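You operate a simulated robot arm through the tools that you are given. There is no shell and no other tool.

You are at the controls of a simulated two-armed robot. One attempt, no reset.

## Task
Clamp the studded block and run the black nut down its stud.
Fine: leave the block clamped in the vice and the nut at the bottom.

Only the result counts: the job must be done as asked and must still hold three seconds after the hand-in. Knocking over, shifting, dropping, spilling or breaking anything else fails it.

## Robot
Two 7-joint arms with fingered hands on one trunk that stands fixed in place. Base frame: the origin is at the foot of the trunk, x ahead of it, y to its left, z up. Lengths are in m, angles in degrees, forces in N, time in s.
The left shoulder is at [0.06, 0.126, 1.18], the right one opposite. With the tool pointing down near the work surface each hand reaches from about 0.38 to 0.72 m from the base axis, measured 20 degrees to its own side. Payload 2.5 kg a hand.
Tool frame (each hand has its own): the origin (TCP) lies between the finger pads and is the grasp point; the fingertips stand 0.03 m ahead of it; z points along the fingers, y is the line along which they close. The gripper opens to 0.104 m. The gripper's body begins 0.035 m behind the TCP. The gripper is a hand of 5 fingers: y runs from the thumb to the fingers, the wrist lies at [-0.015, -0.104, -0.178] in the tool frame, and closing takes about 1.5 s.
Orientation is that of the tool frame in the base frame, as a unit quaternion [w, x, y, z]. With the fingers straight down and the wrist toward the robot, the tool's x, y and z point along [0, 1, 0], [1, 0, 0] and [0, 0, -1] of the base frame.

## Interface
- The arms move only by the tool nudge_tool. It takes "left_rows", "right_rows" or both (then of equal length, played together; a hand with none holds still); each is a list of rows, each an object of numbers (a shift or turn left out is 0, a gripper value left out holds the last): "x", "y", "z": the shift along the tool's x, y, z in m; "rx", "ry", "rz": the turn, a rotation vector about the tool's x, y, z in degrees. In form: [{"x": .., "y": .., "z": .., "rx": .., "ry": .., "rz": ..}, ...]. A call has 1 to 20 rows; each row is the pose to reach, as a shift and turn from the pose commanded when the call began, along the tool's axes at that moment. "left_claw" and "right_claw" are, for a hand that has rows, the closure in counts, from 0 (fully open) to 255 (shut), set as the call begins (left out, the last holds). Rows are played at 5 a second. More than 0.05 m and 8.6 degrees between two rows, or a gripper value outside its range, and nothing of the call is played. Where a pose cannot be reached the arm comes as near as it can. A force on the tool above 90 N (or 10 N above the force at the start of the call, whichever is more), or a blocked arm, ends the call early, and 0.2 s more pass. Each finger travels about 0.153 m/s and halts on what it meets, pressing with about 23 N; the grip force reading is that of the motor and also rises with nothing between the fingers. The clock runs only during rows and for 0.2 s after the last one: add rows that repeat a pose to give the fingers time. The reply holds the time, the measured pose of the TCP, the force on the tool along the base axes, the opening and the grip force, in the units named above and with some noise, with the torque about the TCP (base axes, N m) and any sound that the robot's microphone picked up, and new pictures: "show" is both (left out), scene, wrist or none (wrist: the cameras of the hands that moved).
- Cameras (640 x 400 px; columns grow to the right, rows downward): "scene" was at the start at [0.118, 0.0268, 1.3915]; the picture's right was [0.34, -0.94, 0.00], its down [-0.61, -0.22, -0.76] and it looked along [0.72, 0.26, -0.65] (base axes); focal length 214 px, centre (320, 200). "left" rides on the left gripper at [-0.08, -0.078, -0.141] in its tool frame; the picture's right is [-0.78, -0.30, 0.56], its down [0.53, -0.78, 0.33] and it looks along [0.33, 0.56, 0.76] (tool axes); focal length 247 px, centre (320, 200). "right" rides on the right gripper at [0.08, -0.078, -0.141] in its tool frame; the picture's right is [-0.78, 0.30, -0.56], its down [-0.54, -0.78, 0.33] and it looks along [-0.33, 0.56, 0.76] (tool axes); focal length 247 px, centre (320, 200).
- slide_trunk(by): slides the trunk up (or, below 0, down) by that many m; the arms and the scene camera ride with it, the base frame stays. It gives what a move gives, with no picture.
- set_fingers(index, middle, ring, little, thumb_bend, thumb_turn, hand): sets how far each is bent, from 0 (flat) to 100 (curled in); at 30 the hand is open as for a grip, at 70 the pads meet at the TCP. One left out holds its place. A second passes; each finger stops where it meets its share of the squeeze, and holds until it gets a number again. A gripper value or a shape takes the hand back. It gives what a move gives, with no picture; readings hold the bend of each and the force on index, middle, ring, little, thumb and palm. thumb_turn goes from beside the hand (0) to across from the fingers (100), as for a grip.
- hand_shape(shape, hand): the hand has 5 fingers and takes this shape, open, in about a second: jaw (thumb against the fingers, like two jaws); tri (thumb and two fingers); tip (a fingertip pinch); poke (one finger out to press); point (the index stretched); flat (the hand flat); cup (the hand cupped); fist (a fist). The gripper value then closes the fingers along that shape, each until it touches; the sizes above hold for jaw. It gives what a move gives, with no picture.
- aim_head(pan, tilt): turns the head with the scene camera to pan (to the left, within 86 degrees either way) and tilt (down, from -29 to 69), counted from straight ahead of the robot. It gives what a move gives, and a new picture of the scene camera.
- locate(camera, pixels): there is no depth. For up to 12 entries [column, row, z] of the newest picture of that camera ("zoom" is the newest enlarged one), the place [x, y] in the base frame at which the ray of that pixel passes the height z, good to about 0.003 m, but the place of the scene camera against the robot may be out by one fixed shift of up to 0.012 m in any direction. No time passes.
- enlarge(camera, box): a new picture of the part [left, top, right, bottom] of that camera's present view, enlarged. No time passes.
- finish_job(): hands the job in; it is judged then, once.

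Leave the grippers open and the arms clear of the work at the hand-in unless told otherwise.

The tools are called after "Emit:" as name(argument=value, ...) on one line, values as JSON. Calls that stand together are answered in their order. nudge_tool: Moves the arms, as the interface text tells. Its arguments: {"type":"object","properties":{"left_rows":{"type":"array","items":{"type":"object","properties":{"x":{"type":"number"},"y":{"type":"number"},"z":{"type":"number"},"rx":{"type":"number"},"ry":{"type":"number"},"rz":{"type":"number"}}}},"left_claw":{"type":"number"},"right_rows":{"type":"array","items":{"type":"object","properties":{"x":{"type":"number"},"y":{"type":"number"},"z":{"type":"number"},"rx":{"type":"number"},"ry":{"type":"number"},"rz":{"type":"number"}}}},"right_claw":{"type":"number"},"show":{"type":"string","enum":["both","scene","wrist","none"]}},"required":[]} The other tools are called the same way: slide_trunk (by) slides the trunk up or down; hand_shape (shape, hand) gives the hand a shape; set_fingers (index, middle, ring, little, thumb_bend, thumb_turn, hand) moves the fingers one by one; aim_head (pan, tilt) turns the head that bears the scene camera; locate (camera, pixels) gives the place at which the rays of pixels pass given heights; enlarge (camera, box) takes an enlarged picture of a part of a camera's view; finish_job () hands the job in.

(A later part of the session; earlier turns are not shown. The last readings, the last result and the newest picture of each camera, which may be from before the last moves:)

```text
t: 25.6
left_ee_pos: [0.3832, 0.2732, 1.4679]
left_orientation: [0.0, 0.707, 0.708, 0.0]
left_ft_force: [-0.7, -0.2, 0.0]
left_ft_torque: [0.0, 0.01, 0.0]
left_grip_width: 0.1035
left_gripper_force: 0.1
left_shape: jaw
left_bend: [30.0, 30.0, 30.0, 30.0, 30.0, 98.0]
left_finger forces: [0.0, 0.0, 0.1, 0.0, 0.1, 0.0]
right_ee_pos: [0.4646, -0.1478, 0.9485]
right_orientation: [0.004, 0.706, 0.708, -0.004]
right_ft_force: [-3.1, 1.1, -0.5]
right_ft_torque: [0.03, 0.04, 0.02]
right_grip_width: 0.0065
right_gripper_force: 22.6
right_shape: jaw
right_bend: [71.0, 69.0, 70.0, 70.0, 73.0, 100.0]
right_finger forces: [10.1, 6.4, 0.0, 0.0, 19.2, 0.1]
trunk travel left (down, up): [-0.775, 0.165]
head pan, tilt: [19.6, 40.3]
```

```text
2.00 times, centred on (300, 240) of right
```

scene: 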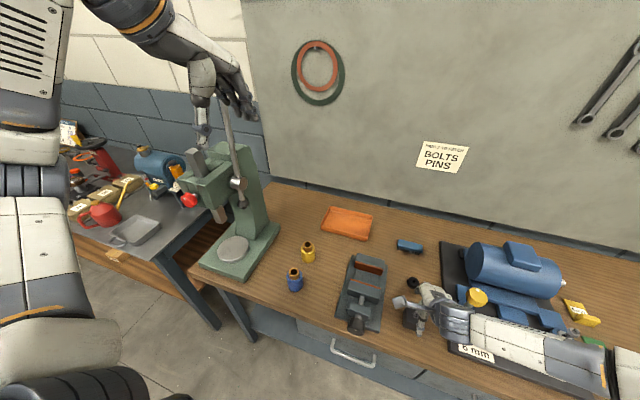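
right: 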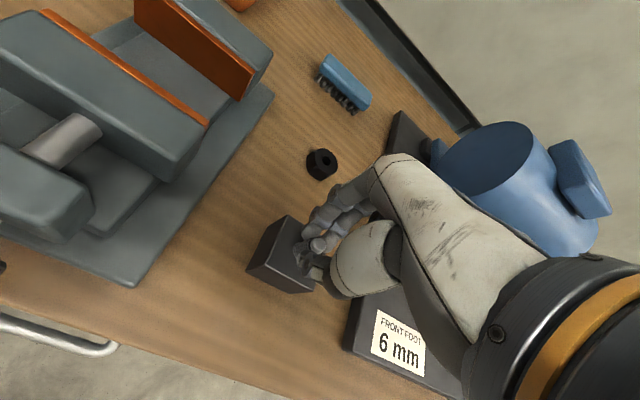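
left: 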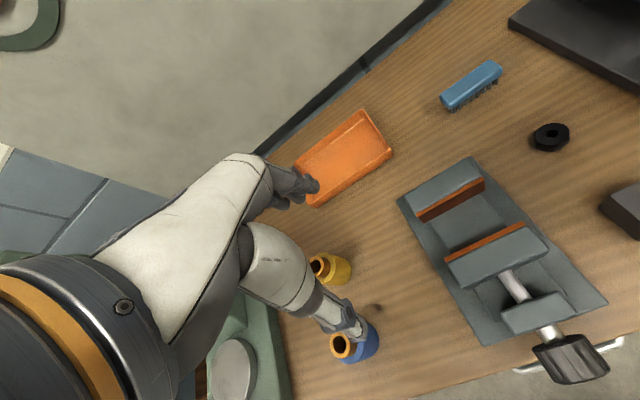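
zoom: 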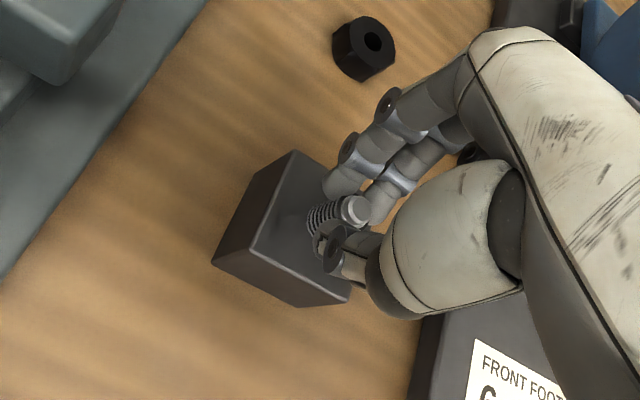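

The grip is on: index 10 N, middle 6 N, thumb 19 N, width 6.5 mm. I'll lift 3 cm and check that the block comes along.

Emit:
nudge_tool(right_rows=[{"z": -0.008}, {"z": -0.016}, {"z": -0.03}, {"z": -0.03}], show="both")

Emit:
enlarge(camera="right", box=[220, 140, 380, 340])

```text
t: 26.6
left_ee_pos: [0.3854, 0.2728, 1.4687]
left_orientation: [-0.001, 0.707, 0.707, 0.0]
left_ft_force: [0.3, -0.6, 0.3]
left_ft_torque: [-0.01, -0.02, -0.02]
left_grip_width: 0.1039
left_gripper_force: 0.0
left_shape: jaw
left_bend: [30.0, 30.0, 30.0, 30.0, 30.0, 98.0]
left_finger forces: [0.1, 0.0, 0.0, 0.0, 0.0, 0.0]
right_ee_pos: [0.4663, -0.1455, 0.9784]
right_orientation: [0.003, 0.706, 0.709, -0.004]
right_ft_force: [0.5, 0.2, -9.6]
right_ft_torque: [0.0, -0.01, 0.03]
right_grip_width: 0.0063
right_gripper_force: 23.3
right_shape: jaw
right_bend: [71.0, 68.0, 70.0, 70.0, 73.0, 100.0]
right_finger forces: [10.9, 7.1, 0.0, 0.0, 17.5, 0.1]
trunk travel left (down, up): [-0.775, 0.165]
head pan, tilt: [19.6, 40.3]
```

scene: 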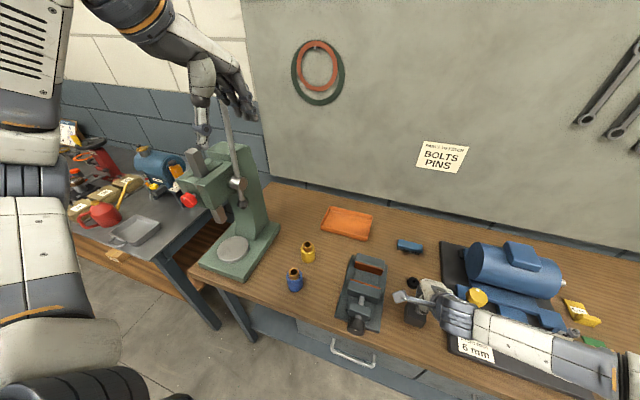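
right: 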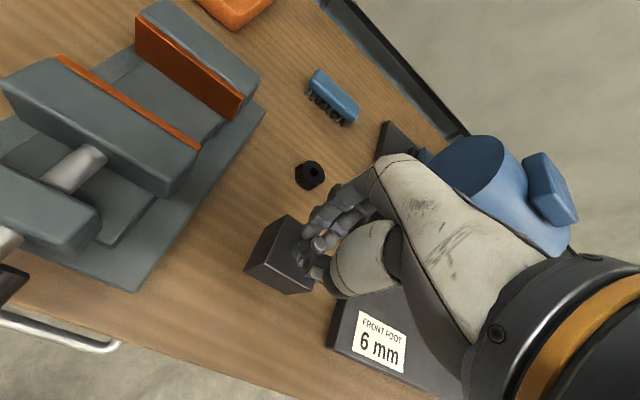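

```text
2.00 times, centred on (300, 240) of right
```

zoom: 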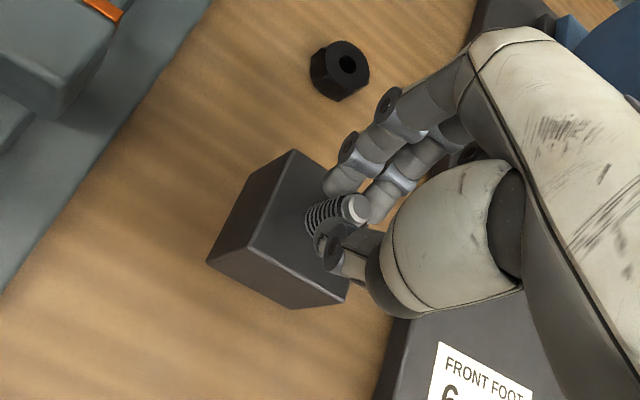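

The block lifted, with 9.6 N of load. Now I'll raise it above the jaws and carry it over the vice gap centre (0.530, 0.0115).

Emit:
nudge_tool(right_rows=[{"z": -0.02}, {"z": -0.04}, {"z": -0.06}, {"z": -0.075}, {"z": -0.075, "x": 0.02, "y": 0.008}, {"z": -0.075, "x": 0.05, "y": 0.02}, {"z": -0.075, "x": 0.08, "y": 0.033}, {"z": -0.075, "x": 0.11, "y": 0.046}, {"z": -0.075, "x": 0.14, "y": 0.058}, {"z": -0.075, "x": 0.158, "y": 0.065}, {"z": -0.075, "x": 0.158, "y": 0.065}], show="both")

Emit:
enlarge(camera="right", box=[200, 100, 400, 360])

Emit:
enlarge(camera="scene", box=[320, 220, 440, 350])

```text
t: 29.0
left_ee_pos: [0.3855, 0.2736, 1.4679]
left_orientation: [0.0, 0.707, 0.707, -0.001]
left_ft_force: [-0.3, -0.7, -0.1]
left_ft_torque: [0.0, 0.03, 0.02]
left_grip_width: 0.1037
left_gripper_force: 0.1
left_shape: jaw
left_bend: [30.0, 30.0, 30.0, 30.0, 30.0, 98.0]
left_finger forces: [0.0, 0.1, 0.1, 0.0, 0.1, 0.0]
right_ee_pos: [0.5295, 0.0128, 1.0473]
right_orientation: [0.004, 0.705, 0.709, -0.005]
right_ft_force: [0.4, 0.5, -9.9]
right_ft_torque: [0.03, -0.04, -0.01]
right_grip_width: 0.0056
right_gripper_force: 23.8
right_shape: jaw
right_bend: [71.0, 68.0, 70.0, 70.0, 73.0, 100.0]
right_finger forces: [11.5, 7.9, 0.1, 0.0, 17.2, 0.0]
trunk travel left (down, up): [-0.775, 0.165]
head pan, tilt: [19.6, 40.3]
```

scene: 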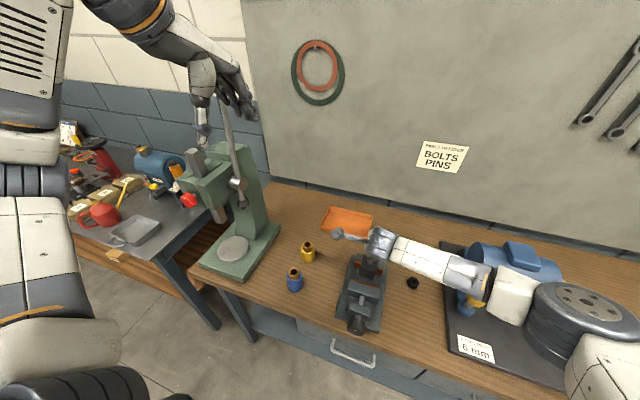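
right: 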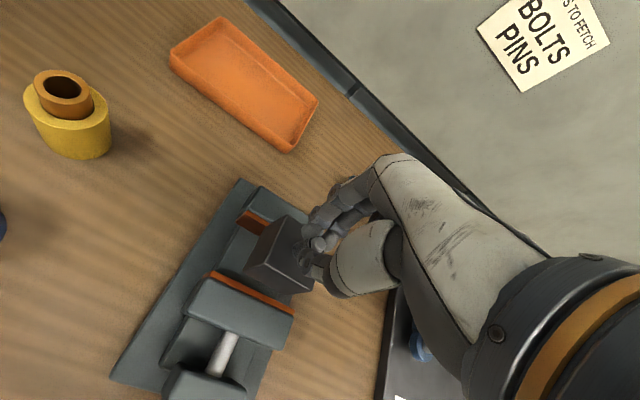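

```text
1.54 times, centred on (300, 230) of right
```

zoom: 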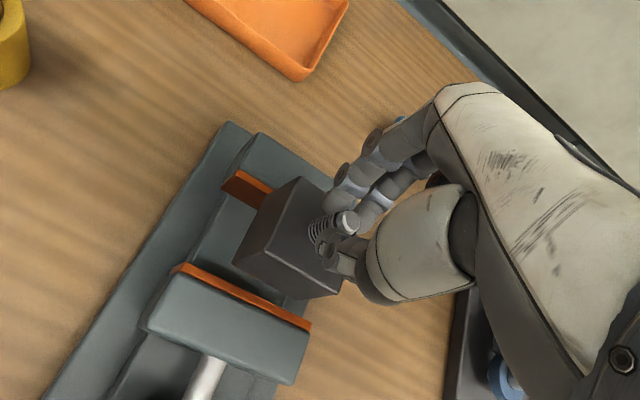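

```text
3.08 times, centred on (380, 285) of scene
```

zoom: 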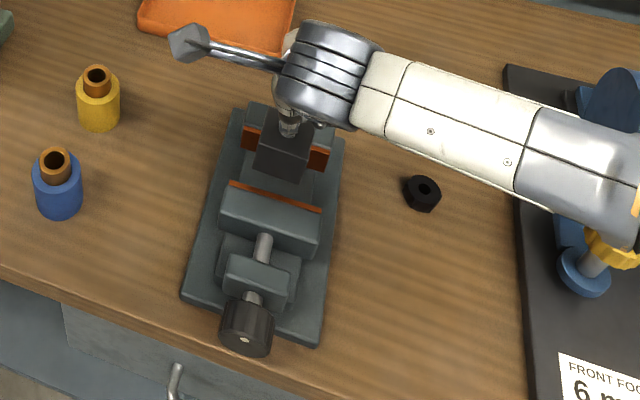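

I'll verify the jaw position from this nearer view: the moving jaw's edge is at (209,272)-(293,311), and the fixed jaw's plate is at (237,215).

Emit:
locate(camera="right", pixels=[[209, 272, 0.94], [293.5, 311, 0.94], [237, 215, 0.9], [260, 228, 0.9], [243, 212, 0.94], [226, 288, 0.94], [183, 313, 0.94], [277, 350, 0.94]])

```text
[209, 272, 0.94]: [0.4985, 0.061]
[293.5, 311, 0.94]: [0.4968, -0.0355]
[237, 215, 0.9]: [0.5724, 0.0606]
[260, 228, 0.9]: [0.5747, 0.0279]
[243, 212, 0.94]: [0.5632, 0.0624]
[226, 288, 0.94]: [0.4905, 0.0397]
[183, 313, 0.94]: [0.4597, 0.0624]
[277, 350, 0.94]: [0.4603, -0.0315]
```

The block is centred over the gap. I'll lower 55 mm first.

Emit:
nudge_tool(right_rows=[{"y": 0.001, "z": 0.015}, {"y": 0.001, "z": 0.03}, {"y": 0.001, "z": 0.045}, {"y": 0.001, "z": 0.055}, {"y": 0.001, "z": 0.055}], show="both")

Emit:
enlarge(camera="right", box=[200, 100, 400, 360])

Emit:
enlarge(camera="scene", box=[320, 220, 440, 350])

```text
t: 30.2
left_ee_pos: [0.3847, 0.2725, 1.4684]
left_orientation: [0.0, 0.708, 0.707, 0.0]
left_ft_force: [1.3, 0.3, 0.3]
left_ft_torque: [0.03, -0.01, -0.01]
left_grip_width: 0.1038
left_gripper_force: 0.1
left_shape: jaw
left_bend: [30.0, 30.0, 30.0, 30.0, 30.0, 98.0]
left_finger forces: [0.0, 0.1, 0.1, 0.0, 0.0, 0.1]
right_ee_pos: [0.5301, 0.0105, 0.9948]
right_orientation: [0.004, 0.706, 0.708, -0.004]
right_ft_force: [-0.9, 0.2, -9.3]
right_ft_torque: [-0.04, 0.03, -0.01]
right_grip_width: 0.0061
right_gripper_force: 23.0
right_shape: jaw
right_bend: [71.0, 68.0, 70.0, 70.0, 73.0, 100.0]
right_finger forces: [11.3, 8.4, 0.1, 0.1, 17.3, 0.0]
trunk travel left (down, up): [-0.775, 0.165]
head pan, tilt: [19.6, 40.3]
```

scene: 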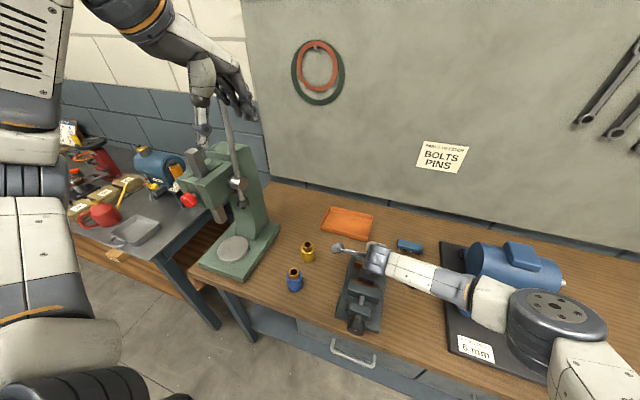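
right: 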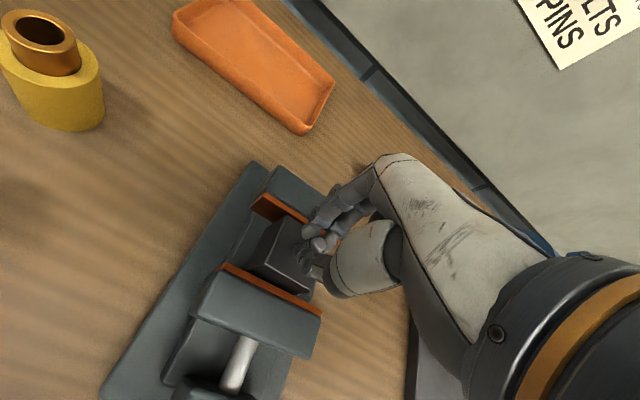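

```text
1.54 times, centred on (300, 230) of right
```

zoom: 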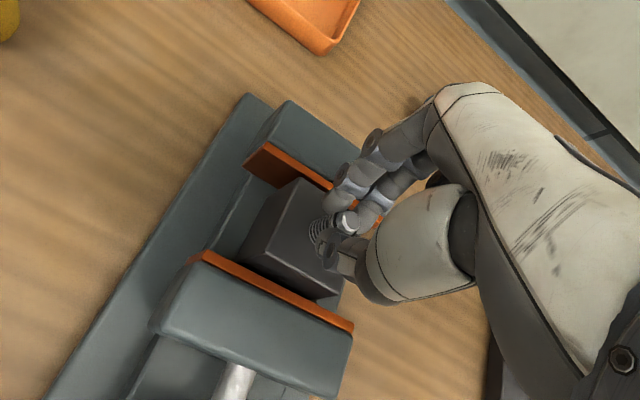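

```text
3.08 times, centred on (380, 285) of scene
```

zoom: 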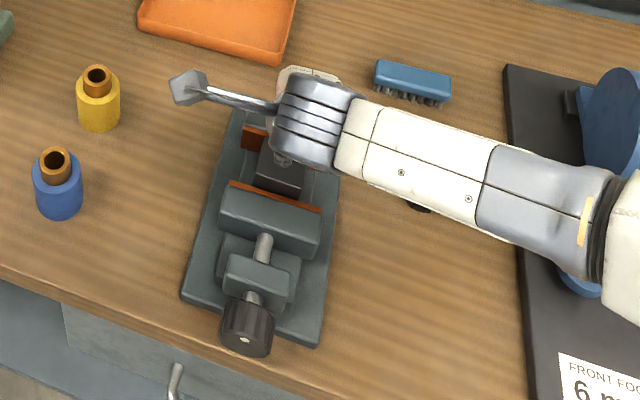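

The block is between the jaws. I'll lower in small steps, watching the load.

Emit:
nudge_tool(right_rows=[{"z": 0.006}, {"z": 0.012}, {"z": 0.018}, {"z": 0.018}], show="none")

```text
t: 31.2
left_ee_pos: [0.3795, 0.2718, 1.4715]
left_orientation: [0.001, 0.707, 0.707, 0.001]
left_ft_force: [-0.2, -0.2, -0.4]
left_ft_torque: [0.01, -0.01, 0.0]
left_grip_width: 0.1038
left_gripper_force: 0.0
left_shape: jaw
left_bend: [30.0, 30.0, 30.0, 30.0, 30.0, 98.0]
left_finger forces: [0.1, 0.0, 0.1, 0.0, 0.0, 0.0]
right_ee_pos: [0.5306, 0.0128, 0.9855]
right_orientation: [0.009, 0.706, 0.709, 0.004]
right_ft_force: [-5.2, -1.0, 39.3]
right_ft_torque: [-0.14, 0.09, 0.0]
right_grip_width: 0.0087
right_gripper_force: 22.3
right_shape: jaw
right_bend: [72.0, 71.0, 70.0, 70.0, 74.0, 100.0]
right_finger forces: [14.6, 13.9, 0.1, 0.0, 28.6, 0.1]
trunk travel left (down, up): [-0.775, 0.165]
head pan, tilt: [19.6, 40.3]
```

Contact: 39 N upward at TCP z≈0.9855, so the block seems to be seated (floor at about 0.90). I'll relieve the press by a few mm and look.

Emit:
nudge_tool(right_rows=[{"z": -0.003}, {"z": -0.003}], show="wrist")

Emit:
enlarge(camera="right", box=[200, 100, 400, 360])

Emit:
enlarge(camera="scene", box=[340, 240, 400, 340])

```text
t: 31.8
left_ee_pos: [0.3794, 0.274, 1.4707]
left_orientation: [0.001, 0.707, 0.707, 0.002]
left_ft_force: [0.3, 0.4, 0.5]
left_ft_torque: [0.0, -0.01, 0.01]
left_grip_width: 0.1035
left_gripper_force: 0.0
left_shape: jaw
left_bend: [30.0, 30.0, 30.0, 30.0, 30.0, 98.0]
left_finger forces: [0.0, 0.0, 0.0, 0.0, 0.1, 0.0]
right_ee_pos: [0.531, 0.0125, 0.9852]
right_orientation: [0.007, 0.706, 0.708, 0.001]
right_ft_force: [-4.4, 1.4, 32.6]
right_ft_torque: [-0.04, 0.11, -0.02]
right_grip_width: 0.0088
right_gripper_force: 23.4
right_shape: jaw
right_bend: [72.0, 68.0, 70.0, 70.0, 74.0, 100.0]
right_finger forces: [15.3, 11.6, 0.1, 0.0, 27.3, 0.0]
trunk travel left (down, up): [-0.775, 0.165]
head pan, tilt: [19.6, 40.3]
```

right: 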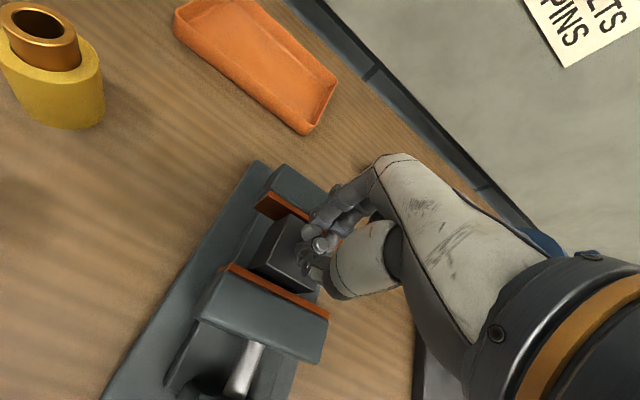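

```text
1.54 times, centred on (300, 230) of right
```

zoom: 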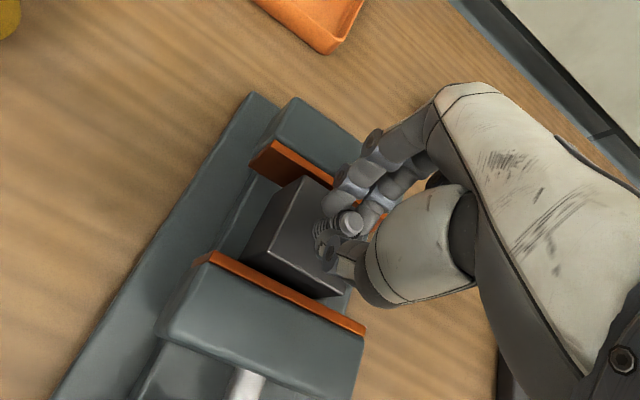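

```text
4.00 times, centred on (370, 290) of scene
```

zoom: 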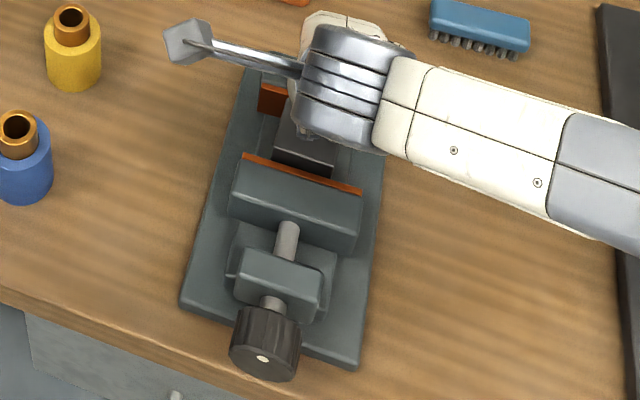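

It still presses at 32 N. I'll go up a few more mm to unload.

Emit:
nudge_tool(right_rows=[{"z": -0.003}, {"z": -0.005}, {"z": -0.005}], show="none")

```text
t: 32.6
left_ee_pos: [0.3824, 0.2729, 1.469]
left_orientation: [0.001, 0.707, 0.707, 0.001]
left_ft_force: [0.3, 0.8, -0.1]
left_ft_torque: [0.02, -0.02, 0.03]
left_grip_width: 0.1035
left_gripper_force: 0.1
left_shape: jaw
left_bend: [30.0, 30.0, 30.0, 30.0, 30.0, 98.0]
left_finger forces: [0.0, 0.0, 0.0, 0.0, 0.1, 0.1]
right_ee_pos: [0.5287, 0.0125, 0.9863]
right_orientation: [0.006, 0.705, 0.709, -0.004]
right_ft_force: [2.1, 5.0, 17.1]
right_ft_torque: [0.08, -0.16, 0.04]
right_grip_width: 0.0084
right_gripper_force: 23.2
right_shape: jaw
right_bend: [71.0, 68.0, 70.0, 70.0, 75.0, 100.0]
right_finger forces: [16.1, 10.4, 0.0, 0.0, 21.5, 0.0]
trunk travel left (down, up): [-0.775, 0.165]
head pan, tilt: [19.6, 40.3]
```

Emit:
nudge_tool(right_rows=[{"z": -0.003}, {"z": -0.003}], show="none")

```text
t: 33.2
left_ee_pos: [0.3829, 0.2723, 1.4682]
left_orientation: [0.0, 0.707, 0.707, 0.0]
left_ft_force: [-0.7, 0.0, -0.5]
left_ft_torque: [-0.01, 0.02, 0.01]
left_grip_width: 0.1036
left_gripper_force: 0.0
left_shape: jaw
left_bend: [30.0, 30.0, 30.0, 30.0, 30.0, 98.0]
left_finger forces: [0.1, 0.1, 0.0, 0.0, 0.0, 0.1]
right_ee_pos: [0.5285, 0.0111, 0.9882]
right_orientation: [0.004, 0.706, 0.708, -0.005]
right_ft_force: [2.2, 6.1, 6.9]
right_ft_torque: [0.13, -0.14, 0.04]
right_grip_width: 0.0079
right_gripper_force: 22.7
right_shape: jaw
right_bend: [71.0, 68.0, 70.0, 70.0, 75.0, 100.0]
right_finger forces: [15.6, 9.0, 0.0, 0.0, 20.1, 0.0]
trunk travel left (down, up): [-0.775, 0.165]
head pan, tilt: [19.6, 40.3]
```

It's nearly unloaded (7 N), and the block rests on the vice floor. I'll release by opening the fingers.

Emit:
nudge_tool(right_rows=[{"z": 0}, {"z": 0}, {"z": 0}, {"z": 0}, {"z": 0}, {"z": 0}], right_claw=100, show="wrist")

Emit:
enlarge(camera="right", box=[200, 100, 400, 360])

```text
t: 34.6
left_ee_pos: [0.3833, 0.2726, 1.4683]
left_orientation: [0.001, 0.707, 0.707, 0.0]
left_ft_force: [0.0, 0.8, -0.2]
left_ft_torque: [-0.02, 0.02, -0.02]
left_grip_width: 0.1036
left_gripper_force: 0.2
left_shape: jaw
left_bend: [30.0, 30.0, 30.0, 30.0, 30.0, 98.0]
left_finger forces: [0.0, 0.0, 0.0, 0.0, 0.1, 0.0]
right_ee_pos: [0.5307, 0.0111, 0.9893]
right_orientation: [0.005, 0.706, 0.708, -0.004]
right_ft_force: [0.3, 0.8, 0.1]
right_ft_torque: [-0.01, 0.04, 0.01]
right_grip_width: 0.0632
right_gripper_force: 0.1
right_shape: jaw
right_bend: [29.0, 40.0, 37.0, 41.0, 64.0, 100.0]
right_finger forces: [0.0, 0.0, 0.0, 0.0, 0.1, 0.1]
trunk travel left (down, up): [-0.775, 0.165]
head pan, tilt: [19.6, 40.3]
```

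right: 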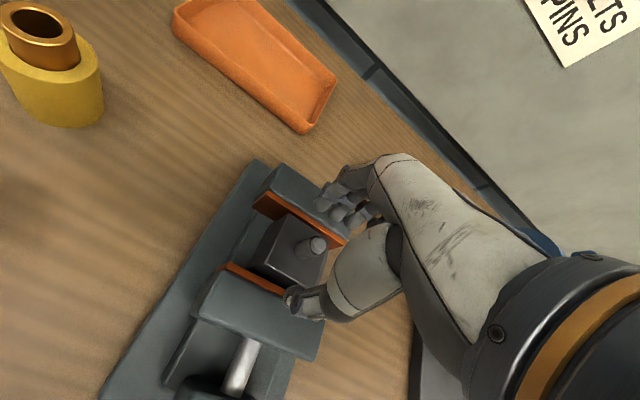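

```text
1.54 times, centred on (300, 230) of right
```

zoom: 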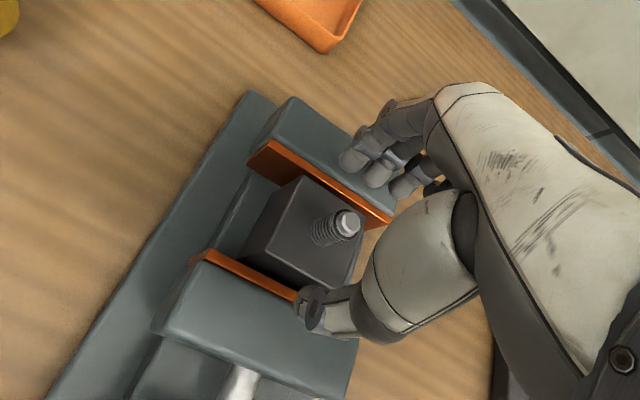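

The block stands upright between the jaws. I'll raise the hand straight up and open it fully.

Emit:
nudge_tool(right_rows=[{"z": -0.03}, {"z": -0.06}, {"z": -0.09}, {"z": -0.12}, {"z": -0.12}], right_claw=0, show="both")

Emit:
enlarge(camera="right", box=[100, 160, 400, 400])

Emit:
enlarge(camera="scene", box=[320, 240, 400, 350])

```text
t: 35.8
left_ee_pos: [0.3834, 0.2728, 1.4679]
left_orientation: [0.001, 0.707, 0.707, 0.001]
left_ft_force: [0.1, -0.4, -0.1]
left_ft_torque: [-0.04, 0.02, -0.02]
left_grip_width: 0.1039
left_gripper_force: 0.0
left_shape: jaw
left_bend: [30.0, 30.0, 30.0, 30.0, 30.0, 98.0]
left_finger forces: [0.0, 0.0, 0.0, 0.0, 0.1, 0.1]
right_ee_pos: [0.5296, 0.0137, 1.1086]
right_orientation: [0.004, 0.706, 0.708, -0.004]
right_ft_force: [0.8, -0.4, -0.1]
right_ft_torque: [0.01, 0.01, 0.02]
right_grip_width: 0.1038
right_gripper_force: 0.0
right_shape: jaw
right_bend: [30.0, 30.0, 30.0, 30.0, 30.0, 98.0]
right_finger forces: [0.0, 0.0, 0.1, 0.0, 0.1, 0.0]
trunk travel left (down, up): [-0.775, 0.165]
head pan, tilt: [19.6, 40.3]
```

scene: 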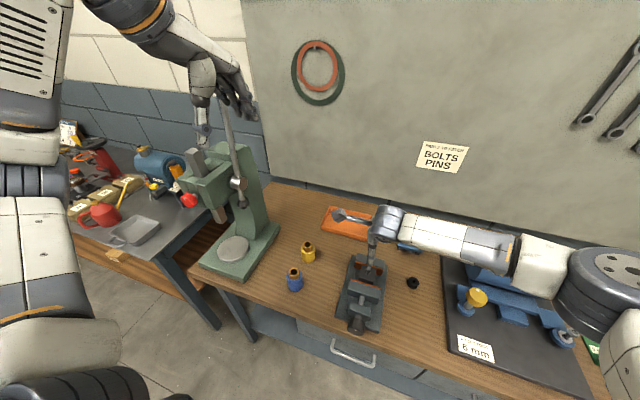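
right: 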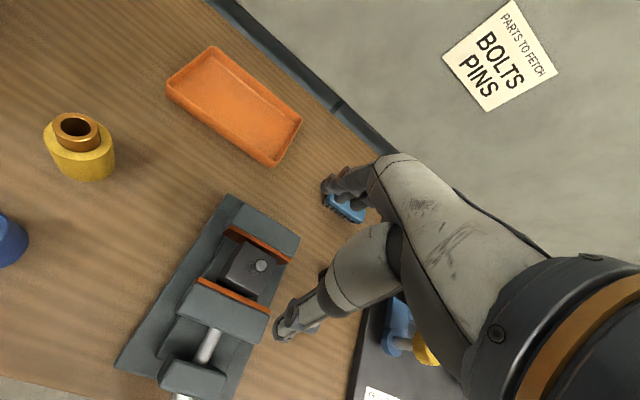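

```text
1.67 times, centred on (250, 280) of right
```

zoom: 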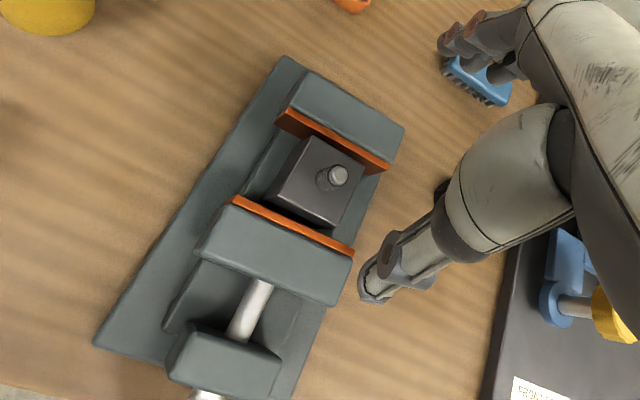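

```text
3.64 times, centred on (360, 295) of scene
```

zoom: 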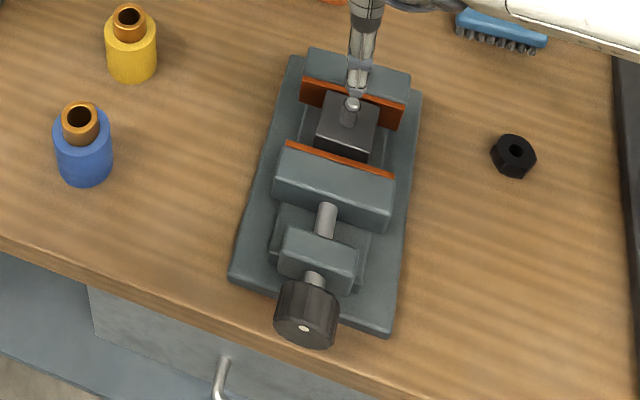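

The block is well placed. Now the knob: I'll back the right hand toward (0.365, 0.0125, 1.10) while yawing +90 so it closes along base y, staying high.

Emit:
nudge_tool(right_rows=[{"y": -0.014, "rz": 8}, {"y": -0.028, "rz": 16}, {"y": -0.042, "rz": 24}, {"y": -0.056, "rz": 32}, {"y": -0.07, "rz": 40}, {"y": -0.084, "rz": 48}, {"y": -0.098, "rz": 56}, {"y": -0.112, "rz": 64}, {"y": -0.126, "rz": 72}, {"y": -0.14, "rz": 80}, {"y": -0.154, "rz": 86}, {"y": -0.164, "rz": 90}, {"y": -0.164, "rz": 90}], show="both")

```text
t: 38.6
left_ee_pos: [0.3837, 0.272, 1.468]
left_orientation: [0.0, 0.707, 0.707, 0.0]
left_ft_force: [0.2, 0.0, 0.5]
left_ft_torque: [0.03, -0.02, -0.02]
left_grip_width: 0.1038
left_gripper_force: 0.1
left_shape: jaw
left_bend: [30.0, 30.0, 30.0, 30.0, 30.0, 98.0]
left_finger forces: [0.0, 0.0, 0.0, 0.1, 0.1, 0.0]
right_ee_pos: [0.3665, 0.0123, 1.1076]
right_orientation: [0.007, 1.0, 0.001, 0.0]
right_ft_force: [-0.8, -0.6, -0.9]
right_ft_torque: [0.01, 0.0, 0.0]
right_grip_width: 0.1039
right_gripper_force: 0.0
right_shape: jaw
right_bend: [30.0, 30.0, 30.0, 30.0, 30.0, 98.0]
right_finger forces: [0.0, 0.0, 0.0, 0.1, 0.0, 0.0]
trunk travel left (down, up): [-0.775, 0.165]
head pan, tilt: [19.6, 40.3]
```

scene: 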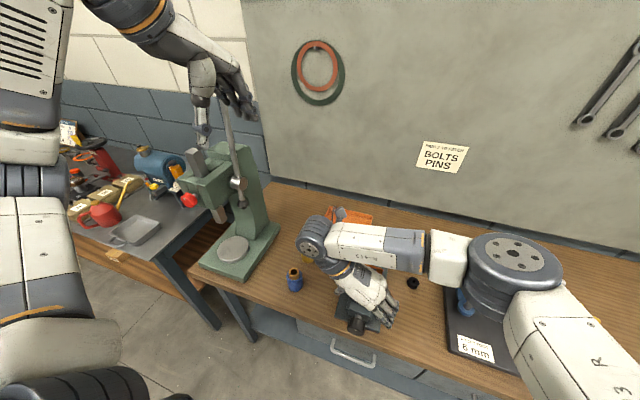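
right: 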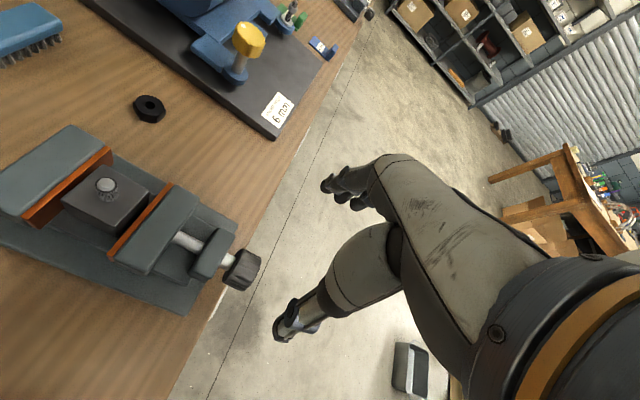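

The pose is reached exactly. Next I'll measure the knob from here: it's at (241,268).

Emit:
enlarge(camera="right", box=[160, 190, 300, 310])

```text
3.33 times, centred on (230, 250) of right
```

zoom: 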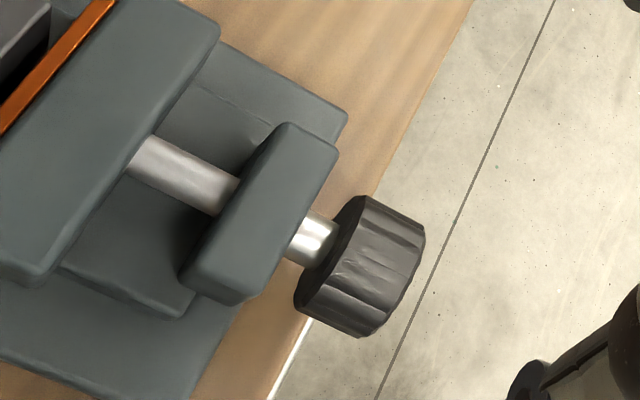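

Emit:
locate(camera="zoom", pixels=[[358, 197, 0.92], [422, 230, 0.92], [295, 303, 0.92], [368, 335, 0.92], [325, 238, 0.92], [325, 238, 0.9], [390, 275, 0.92], [390, 275, 0.9], [395, 170, 0.865], [290, 350, 0.865], [240, 185, 0.92], [165, 155, 0.92]])

Emit:
locate(camera="zoom", pixels=[[285, 125, 0.94], [338, 152, 0.94], [185, 278, 0.94], [250, 300, 0.94], [285, 125, 0.93], [338, 152, 0.93], [185, 278, 0.93], [250, 300, 0.93], [120, 170, 0.92], [330, 260, 0.92]])

```text
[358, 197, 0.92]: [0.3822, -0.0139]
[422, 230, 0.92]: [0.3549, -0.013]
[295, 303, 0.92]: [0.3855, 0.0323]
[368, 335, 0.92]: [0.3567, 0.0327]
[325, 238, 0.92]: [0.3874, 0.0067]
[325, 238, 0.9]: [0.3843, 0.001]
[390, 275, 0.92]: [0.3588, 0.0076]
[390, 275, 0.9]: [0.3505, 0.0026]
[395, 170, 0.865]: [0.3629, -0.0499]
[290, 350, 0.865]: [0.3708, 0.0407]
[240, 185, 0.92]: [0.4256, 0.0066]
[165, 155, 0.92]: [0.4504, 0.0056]
```

```text
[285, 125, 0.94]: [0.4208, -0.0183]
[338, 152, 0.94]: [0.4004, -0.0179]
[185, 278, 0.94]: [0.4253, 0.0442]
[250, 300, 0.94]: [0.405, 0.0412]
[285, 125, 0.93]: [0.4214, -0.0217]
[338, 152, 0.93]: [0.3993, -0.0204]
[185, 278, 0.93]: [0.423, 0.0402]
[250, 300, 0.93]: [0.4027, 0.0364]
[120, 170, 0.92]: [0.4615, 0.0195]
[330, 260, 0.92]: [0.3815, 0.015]
```

The knob spans x≈0.355–0.385 and is about 44 mm across, with its axis near y≈0.0125 and z≈0.925. The vice's front block begins at x≈0.40 and the table edge is at x≈0.365. I'll lower to TCP z≈0.975 and check the fit.

Emit:
nudge_tool(right_rows=[{"z": 0.03}, {"z": 0.06}, {"z": 0.09}, {"z": 0.12}, {"z": 0.132}, {"z": 0.132}], show="both")

Emit:
enlarge(camera="right", box=[200, 130, 400, 370])

Emit:
enlarge(camera="scene", box=[310, 260, 410, 360])

```text
t: 40.0
left_ee_pos: [0.384, 0.2738, 1.4686]
left_orientation: [0.001, 0.708, 0.706, 0.0]
left_ft_force: [-0.5, 0.3, -0.1]
left_ft_torque: [0.02, 0.01, 0.07]
left_grip_width: 0.1037
left_gripper_force: 0.0
left_shape: jaw
left_bend: [30.0, 30.0, 30.0, 30.0, 30.0, 98.0]
left_finger forces: [0.1, 0.1, 0.0, 0.1, 0.1, 0.0]
right_ee_pos: [0.3648, 0.0106, 0.9776]
right_orientation: [0.006, 1.0, 0.001, 0.001]
right_ft_force: [0.1, 0.2, 0.1]
right_ft_torque: [-0.03, 0.02, 0.0]
right_grip_width: 0.1038
right_gripper_force: 0.1
right_shape: jaw
right_bend: [30.0, 30.0, 30.0, 30.0, 30.0, 98.0]
right_finger forces: [0.0, 0.1, 0.0, 0.1, 0.0, 0.1]
trunk travel left (down, up): [-0.775, 0.165]
head pan, tilt: [19.6, 40.3]
```

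scene: 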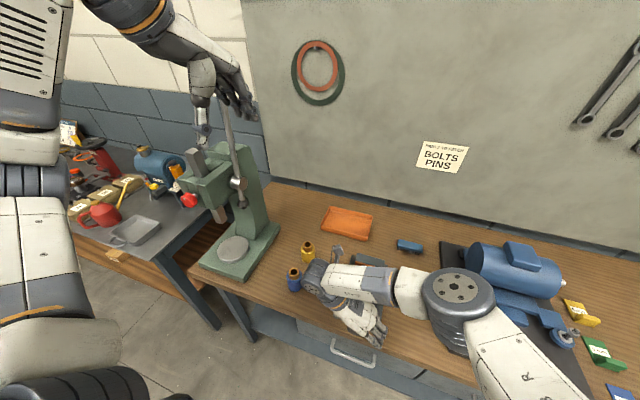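
right: 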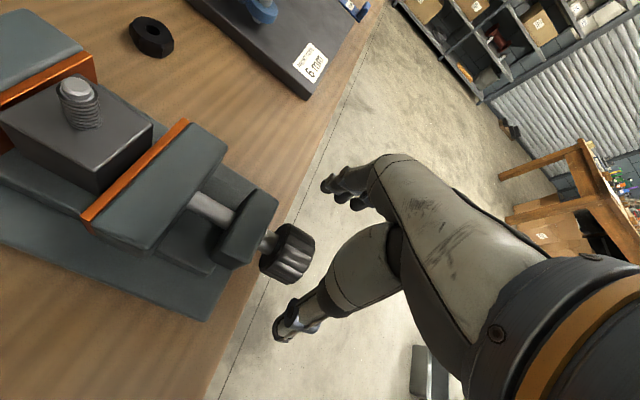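

```text
1.67 times, centred on (300, 250) of right
```

zoom: 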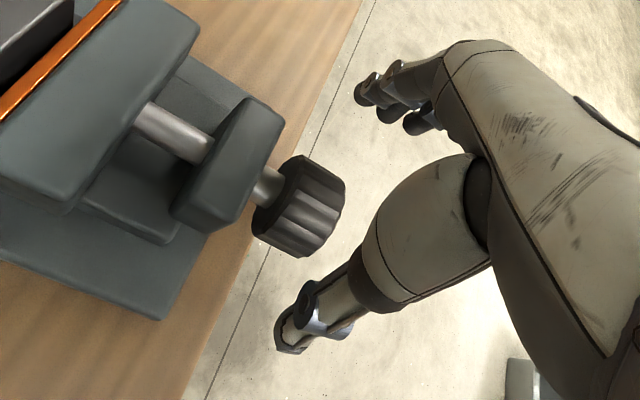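

```text
4.00 times, centred on (360, 310) of scene
```

zoom: 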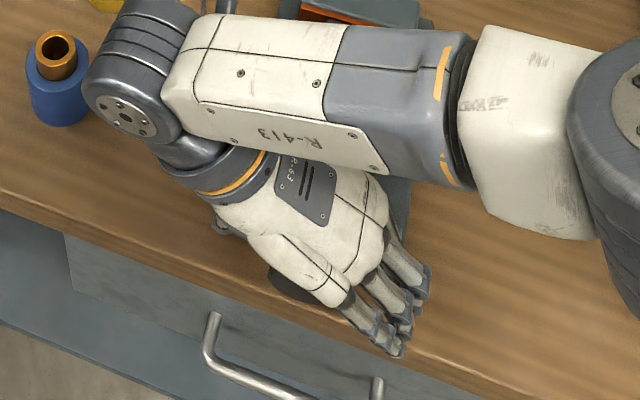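

I see the knob well from here. I'll locate its silhouette at several heights for the axis height (it has to agree with y≈0.0125).

Emit:
locate(camera="right", pixels=[[298.8, 224.2, 0.92], [315, 239.8, 0.92], [259.8, 269.2, 0.92], [289.8, 284.2, 0.92], [279.3, 246.7, 0.92], [279.3, 246.7, 0.93], [302.4, 262, 0.92], [302.4, 262, 0.93], [302.4, 262, 0.91]])

```text
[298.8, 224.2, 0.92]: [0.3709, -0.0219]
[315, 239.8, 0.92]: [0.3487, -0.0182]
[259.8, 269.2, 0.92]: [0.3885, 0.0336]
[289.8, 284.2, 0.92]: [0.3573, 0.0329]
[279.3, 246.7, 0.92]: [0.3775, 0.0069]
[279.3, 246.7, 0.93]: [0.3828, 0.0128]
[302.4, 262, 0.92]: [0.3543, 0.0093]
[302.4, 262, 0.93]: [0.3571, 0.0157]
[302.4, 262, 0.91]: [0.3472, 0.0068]
```

The knob axis is at z≈0.927, y≈0.0125, with radius about 23 mm. I'll lower onto it, open, at tilt -10 about its axis.

Emit:
nudge_tool(right_rows=[{"x": 0.001, "y": -0.002, "z": 0.017}, {"x": 0.001, "y": -0.002, "z": 0.034}, {"x": 0.001, "y": -0.002, "z": 0.049, "rx": -5}, {"x": 0.001, "y": -0.002, "z": 0.049, "rx": -10}, {"x": 0.001, "y": -0.002, "z": 0.049, "rx": -10}], show="wrist")

Emit:
enlarge(camera="right", box=[200, 130, 400, 370])

```text
t: 41.2
left_ee_pos: [0.3829, 0.2824, 1.4669]
left_orientation: [0.002, 0.707, 0.707, -0.003]
left_ft_force: [-0.3, 0.9, -0.6]
left_ft_torque: [-0.06, 0.0, -0.01]
left_grip_width: 0.1037
left_gripper_force: 0.1
left_shape: jaw
left_bend: [30.0, 30.0, 30.0, 30.0, 30.0, 98.0]
left_finger forces: [0.0, 0.0, 0.0, 0.1, 0.1, 0.0]
right_ee_pos: [0.3691, -0.0216, 0.9238]
right_orientation: [0.11, 0.994, -0.013, 0.0]
right_ft_force: [3.2, 50.0, 13.1]
right_ft_torque: [0.47, -0.04, 0.19]
right_grip_width: 0.1039
right_gripper_force: 0.1
right_shape: jaw
right_bend: [30.0, 30.0, 30.0, 30.0, 6.0, 94.0]
right_finger forces: [0.0, 0.0, 0.1, 0.0, 51.4, 0.0]
right hand out of reach, approached as far as the arm can: row 4, 5
trunk travel left (down, up): [-0.775, 0.165]
head pan, tilt: [19.6, 40.3]
```

right: 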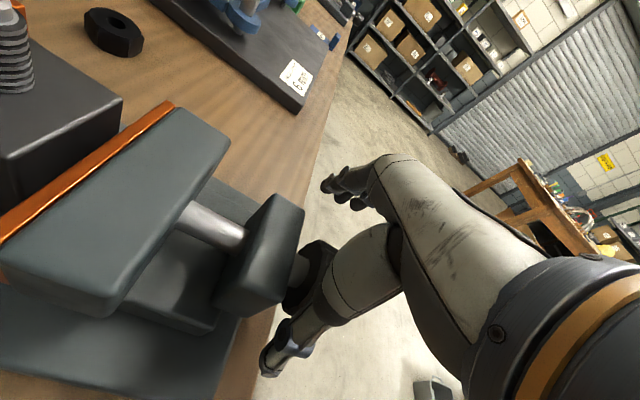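

```text
1.67 times, centred on (300, 250) of right
```

zoom: 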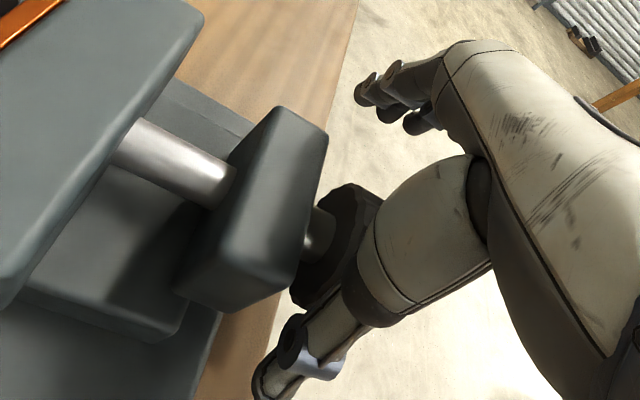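

That tilt was out of reach: the TCP slid 3 cm right and the thumb presses the knob with 51 N. I'll back off at once, tilting back to vertical and moving up-left.

Emit:
nudge_tool(right_rows=[{"y": -0.006, "z": -0.009, "rx": 4}, {"y": -0.012, "z": -0.018, "rx": 8}, {"y": -0.0227, "z": -0.0358, "rx": 12.6}, {"y": -0.0227, "z": -0.0358, "rx": 12.6}], show="both")

Emit:
enlarge(camera="right", box=[0, 0, 400, 400])

```text
t: 42.2
left_ee_pos: [0.3838, 0.2734, 1.4686]
left_orientation: [0.0, 0.707, 0.707, 0.0]
left_ft_force: [0.2, -0.2, 0.3]
left_ft_torque: [0.01, -0.02, -0.02]
left_grip_width: 0.1037
left_gripper_force: 0.1
left_shape: jaw
left_bend: [30.0, 30.0, 30.0, 30.0, 30.0, 98.0]
left_finger forces: [0.0, 0.0, 0.0, 0.0, 0.1, 0.1]
right_ee_pos: [0.3641, 0.0313, 0.961]
right_orientation: [-0.018, 1.0, 0.002, 0.0]
right_ft_force: [-0.6, -0.2, -0.1]
right_ft_torque: [-0.04, 0.03, -0.01]
right_grip_width: 0.1041
right_gripper_force: 0.1
right_shape: jaw
right_bend: [30.0, 30.0, 30.0, 30.0, 30.0, 97.0]
right_finger forces: [0.0, 0.1, 0.0, 0.0, 0.0, 0.0]
trunk travel left (down, up): [-0.775, 0.165]
head pan, tilt: [19.6, 40.3]
```

scene: 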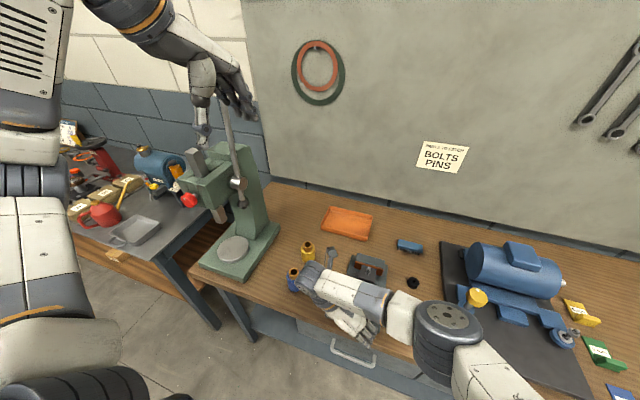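
right: 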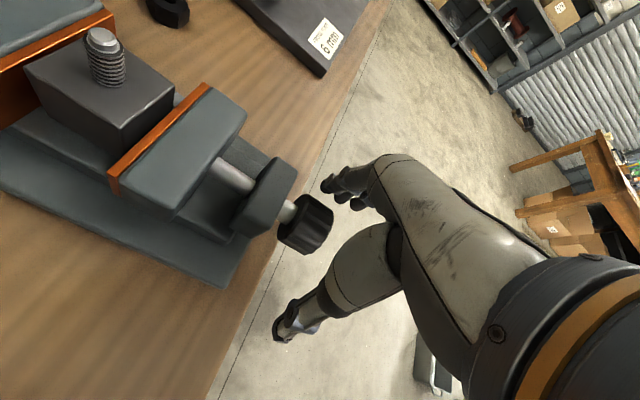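

```text
1.00 times, centred on (200, 200) of right (not enlarged: the box is as wide or as high as the picture)
```

zoom: 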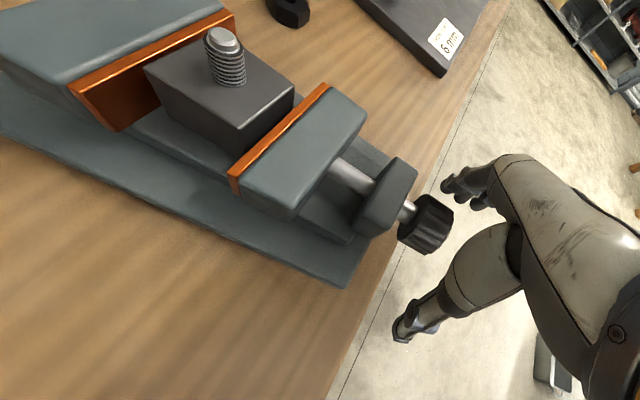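

The force cleared. Only tilts ≥ 0 are reachable in this grip, so I'll stroke from tilt 0 to about +55 and back. Next I'll settle the open hand on the knob at (0.359, 0.0125, 0.929) with tilt 0.

Emit:
nudge_tool(right_rows=[{"x": -0.005, "y": 0.018, "z": 0.0}, {"x": -0.005, "y": 0.018, "z": 0.012}, {"x": -0.005, "y": 0.018, "z": 0.024}, {"x": -0.005, "y": 0.018, "z": 0.032}, {"x": -0.005, "y": 0.018, "z": 0.032}], show="wrist")

Emit:
enlarge(camera="right", box=[200, 130, 400, 370])

```text
t: 43.4
left_ee_pos: [0.3844, 0.2733, 1.468]
left_orientation: [0.0, 0.707, 0.708, 0.0]
left_ft_force: [-0.1, 0.0, 0.9]
left_ft_torque: [0.03, 0.02, 0.01]
left_grip_width: 0.1038
left_gripper_force: 0.1
left_shape: jaw
left_bend: [30.0, 30.0, 30.0, 30.0, 30.0, 98.0]
left_finger forces: [0.0, 0.0, 0.0, 0.1, 0.0, 0.0]
right_ee_pos: [0.3583, 0.0134, 0.9308]
right_orientation: [-0.017, 1.0, 0.002, 0.0]
right_ft_force: [0.6, -0.2, -0.3]
right_ft_torque: [0.02, -0.02, 0.01]
right_grip_width: 0.1041
right_gripper_force: 0.0
right_shape: jaw
right_bend: [30.0, 30.0, 30.0, 30.0, 30.0, 97.0]
right_finger forces: [0.1, 0.1, 0.0, 0.0, 0.1, 0.0]
trunk travel left (down, up): [-0.775, 0.165]
head pan, tilt: [19.6, 40.3]
```

right: 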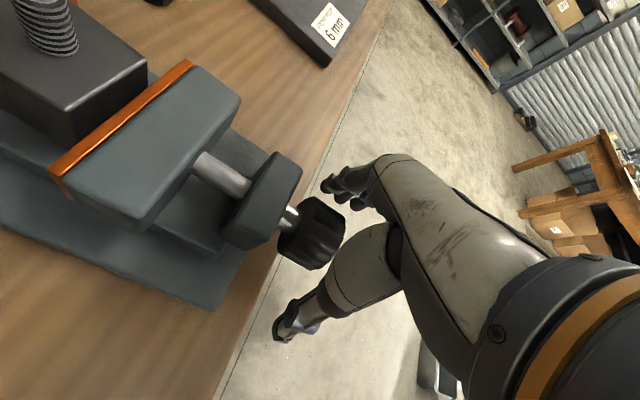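

```text
1.67 times, centred on (300, 250) of right
```

zoom: 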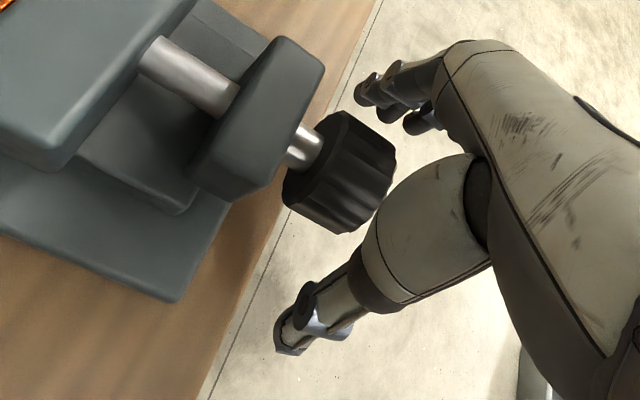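

The knob lies between the thumb and fingers, around the TCP. I'll close on it.

Emit:
nudge_tool(right_rows=[{"z": 0}, {"z": 0}, {"z": 0}, {"z": 0}, {"z": 0}, {"z": 0}, {"z": 0}], right_claw=255, show="wrist")

Emit:
enlarge(camera="right", box=[200, 130, 400, 370])

```text
t: 45.0
left_ee_pos: [0.385, 0.2751, 1.4692]
left_orientation: [0.0, 0.707, 0.707, 0.0]
left_ft_force: [-0.2, 0.0, 0.1]
left_ft_torque: [0.0, 0.02, 0.01]
left_grip_width: 0.1037
left_gripper_force: 0.0
left_shape: jaw
left_bend: [30.0, 30.0, 30.0, 30.0, 30.0, 98.0]
left_finger forces: [0.0, 0.1, 0.1, 0.0, 0.0, 0.0]
right_ee_pos: [0.358, 0.0149, 0.9301]
right_orientation: [-0.017, 1.0, 0.002, -0.001]
right_ft_force: [-0.7, 10.4, -10.2]
right_ft_torque: [0.08, 0.07, -0.04]
right_grip_width: 0.0211
right_gripper_force: 22.7
right_shape: jaw
right_bend: [74.0, 70.0, 70.0, 70.0, 74.0, 100.0]
right_finger forces: [12.0, 0.1, 0.0, 0.0, 22.8, 0.0]
trunk travel left (down, up): [-0.775, 0.165]
head pan, tilt: [19.6, 40.3]
```

right: 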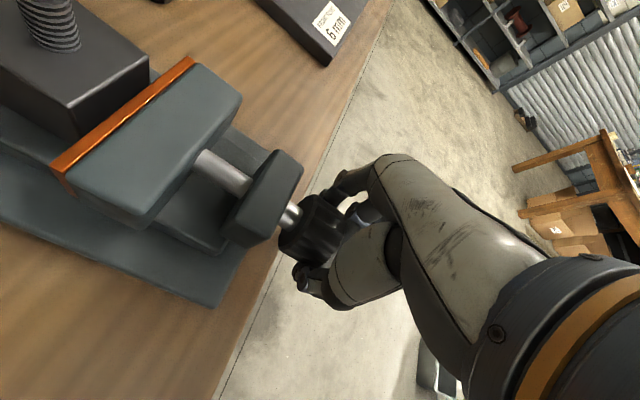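

```text
1.67 times, centred on (300, 250) of right
```

zoom: 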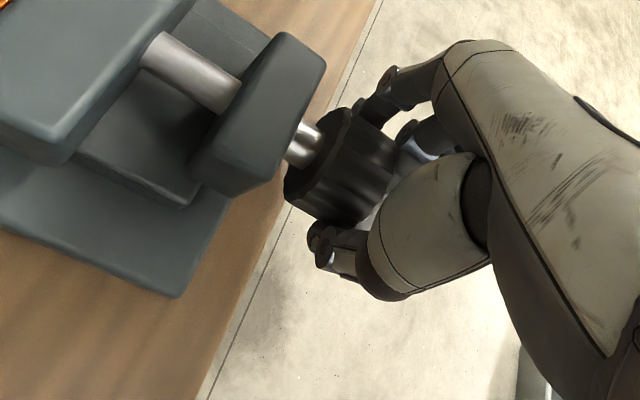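

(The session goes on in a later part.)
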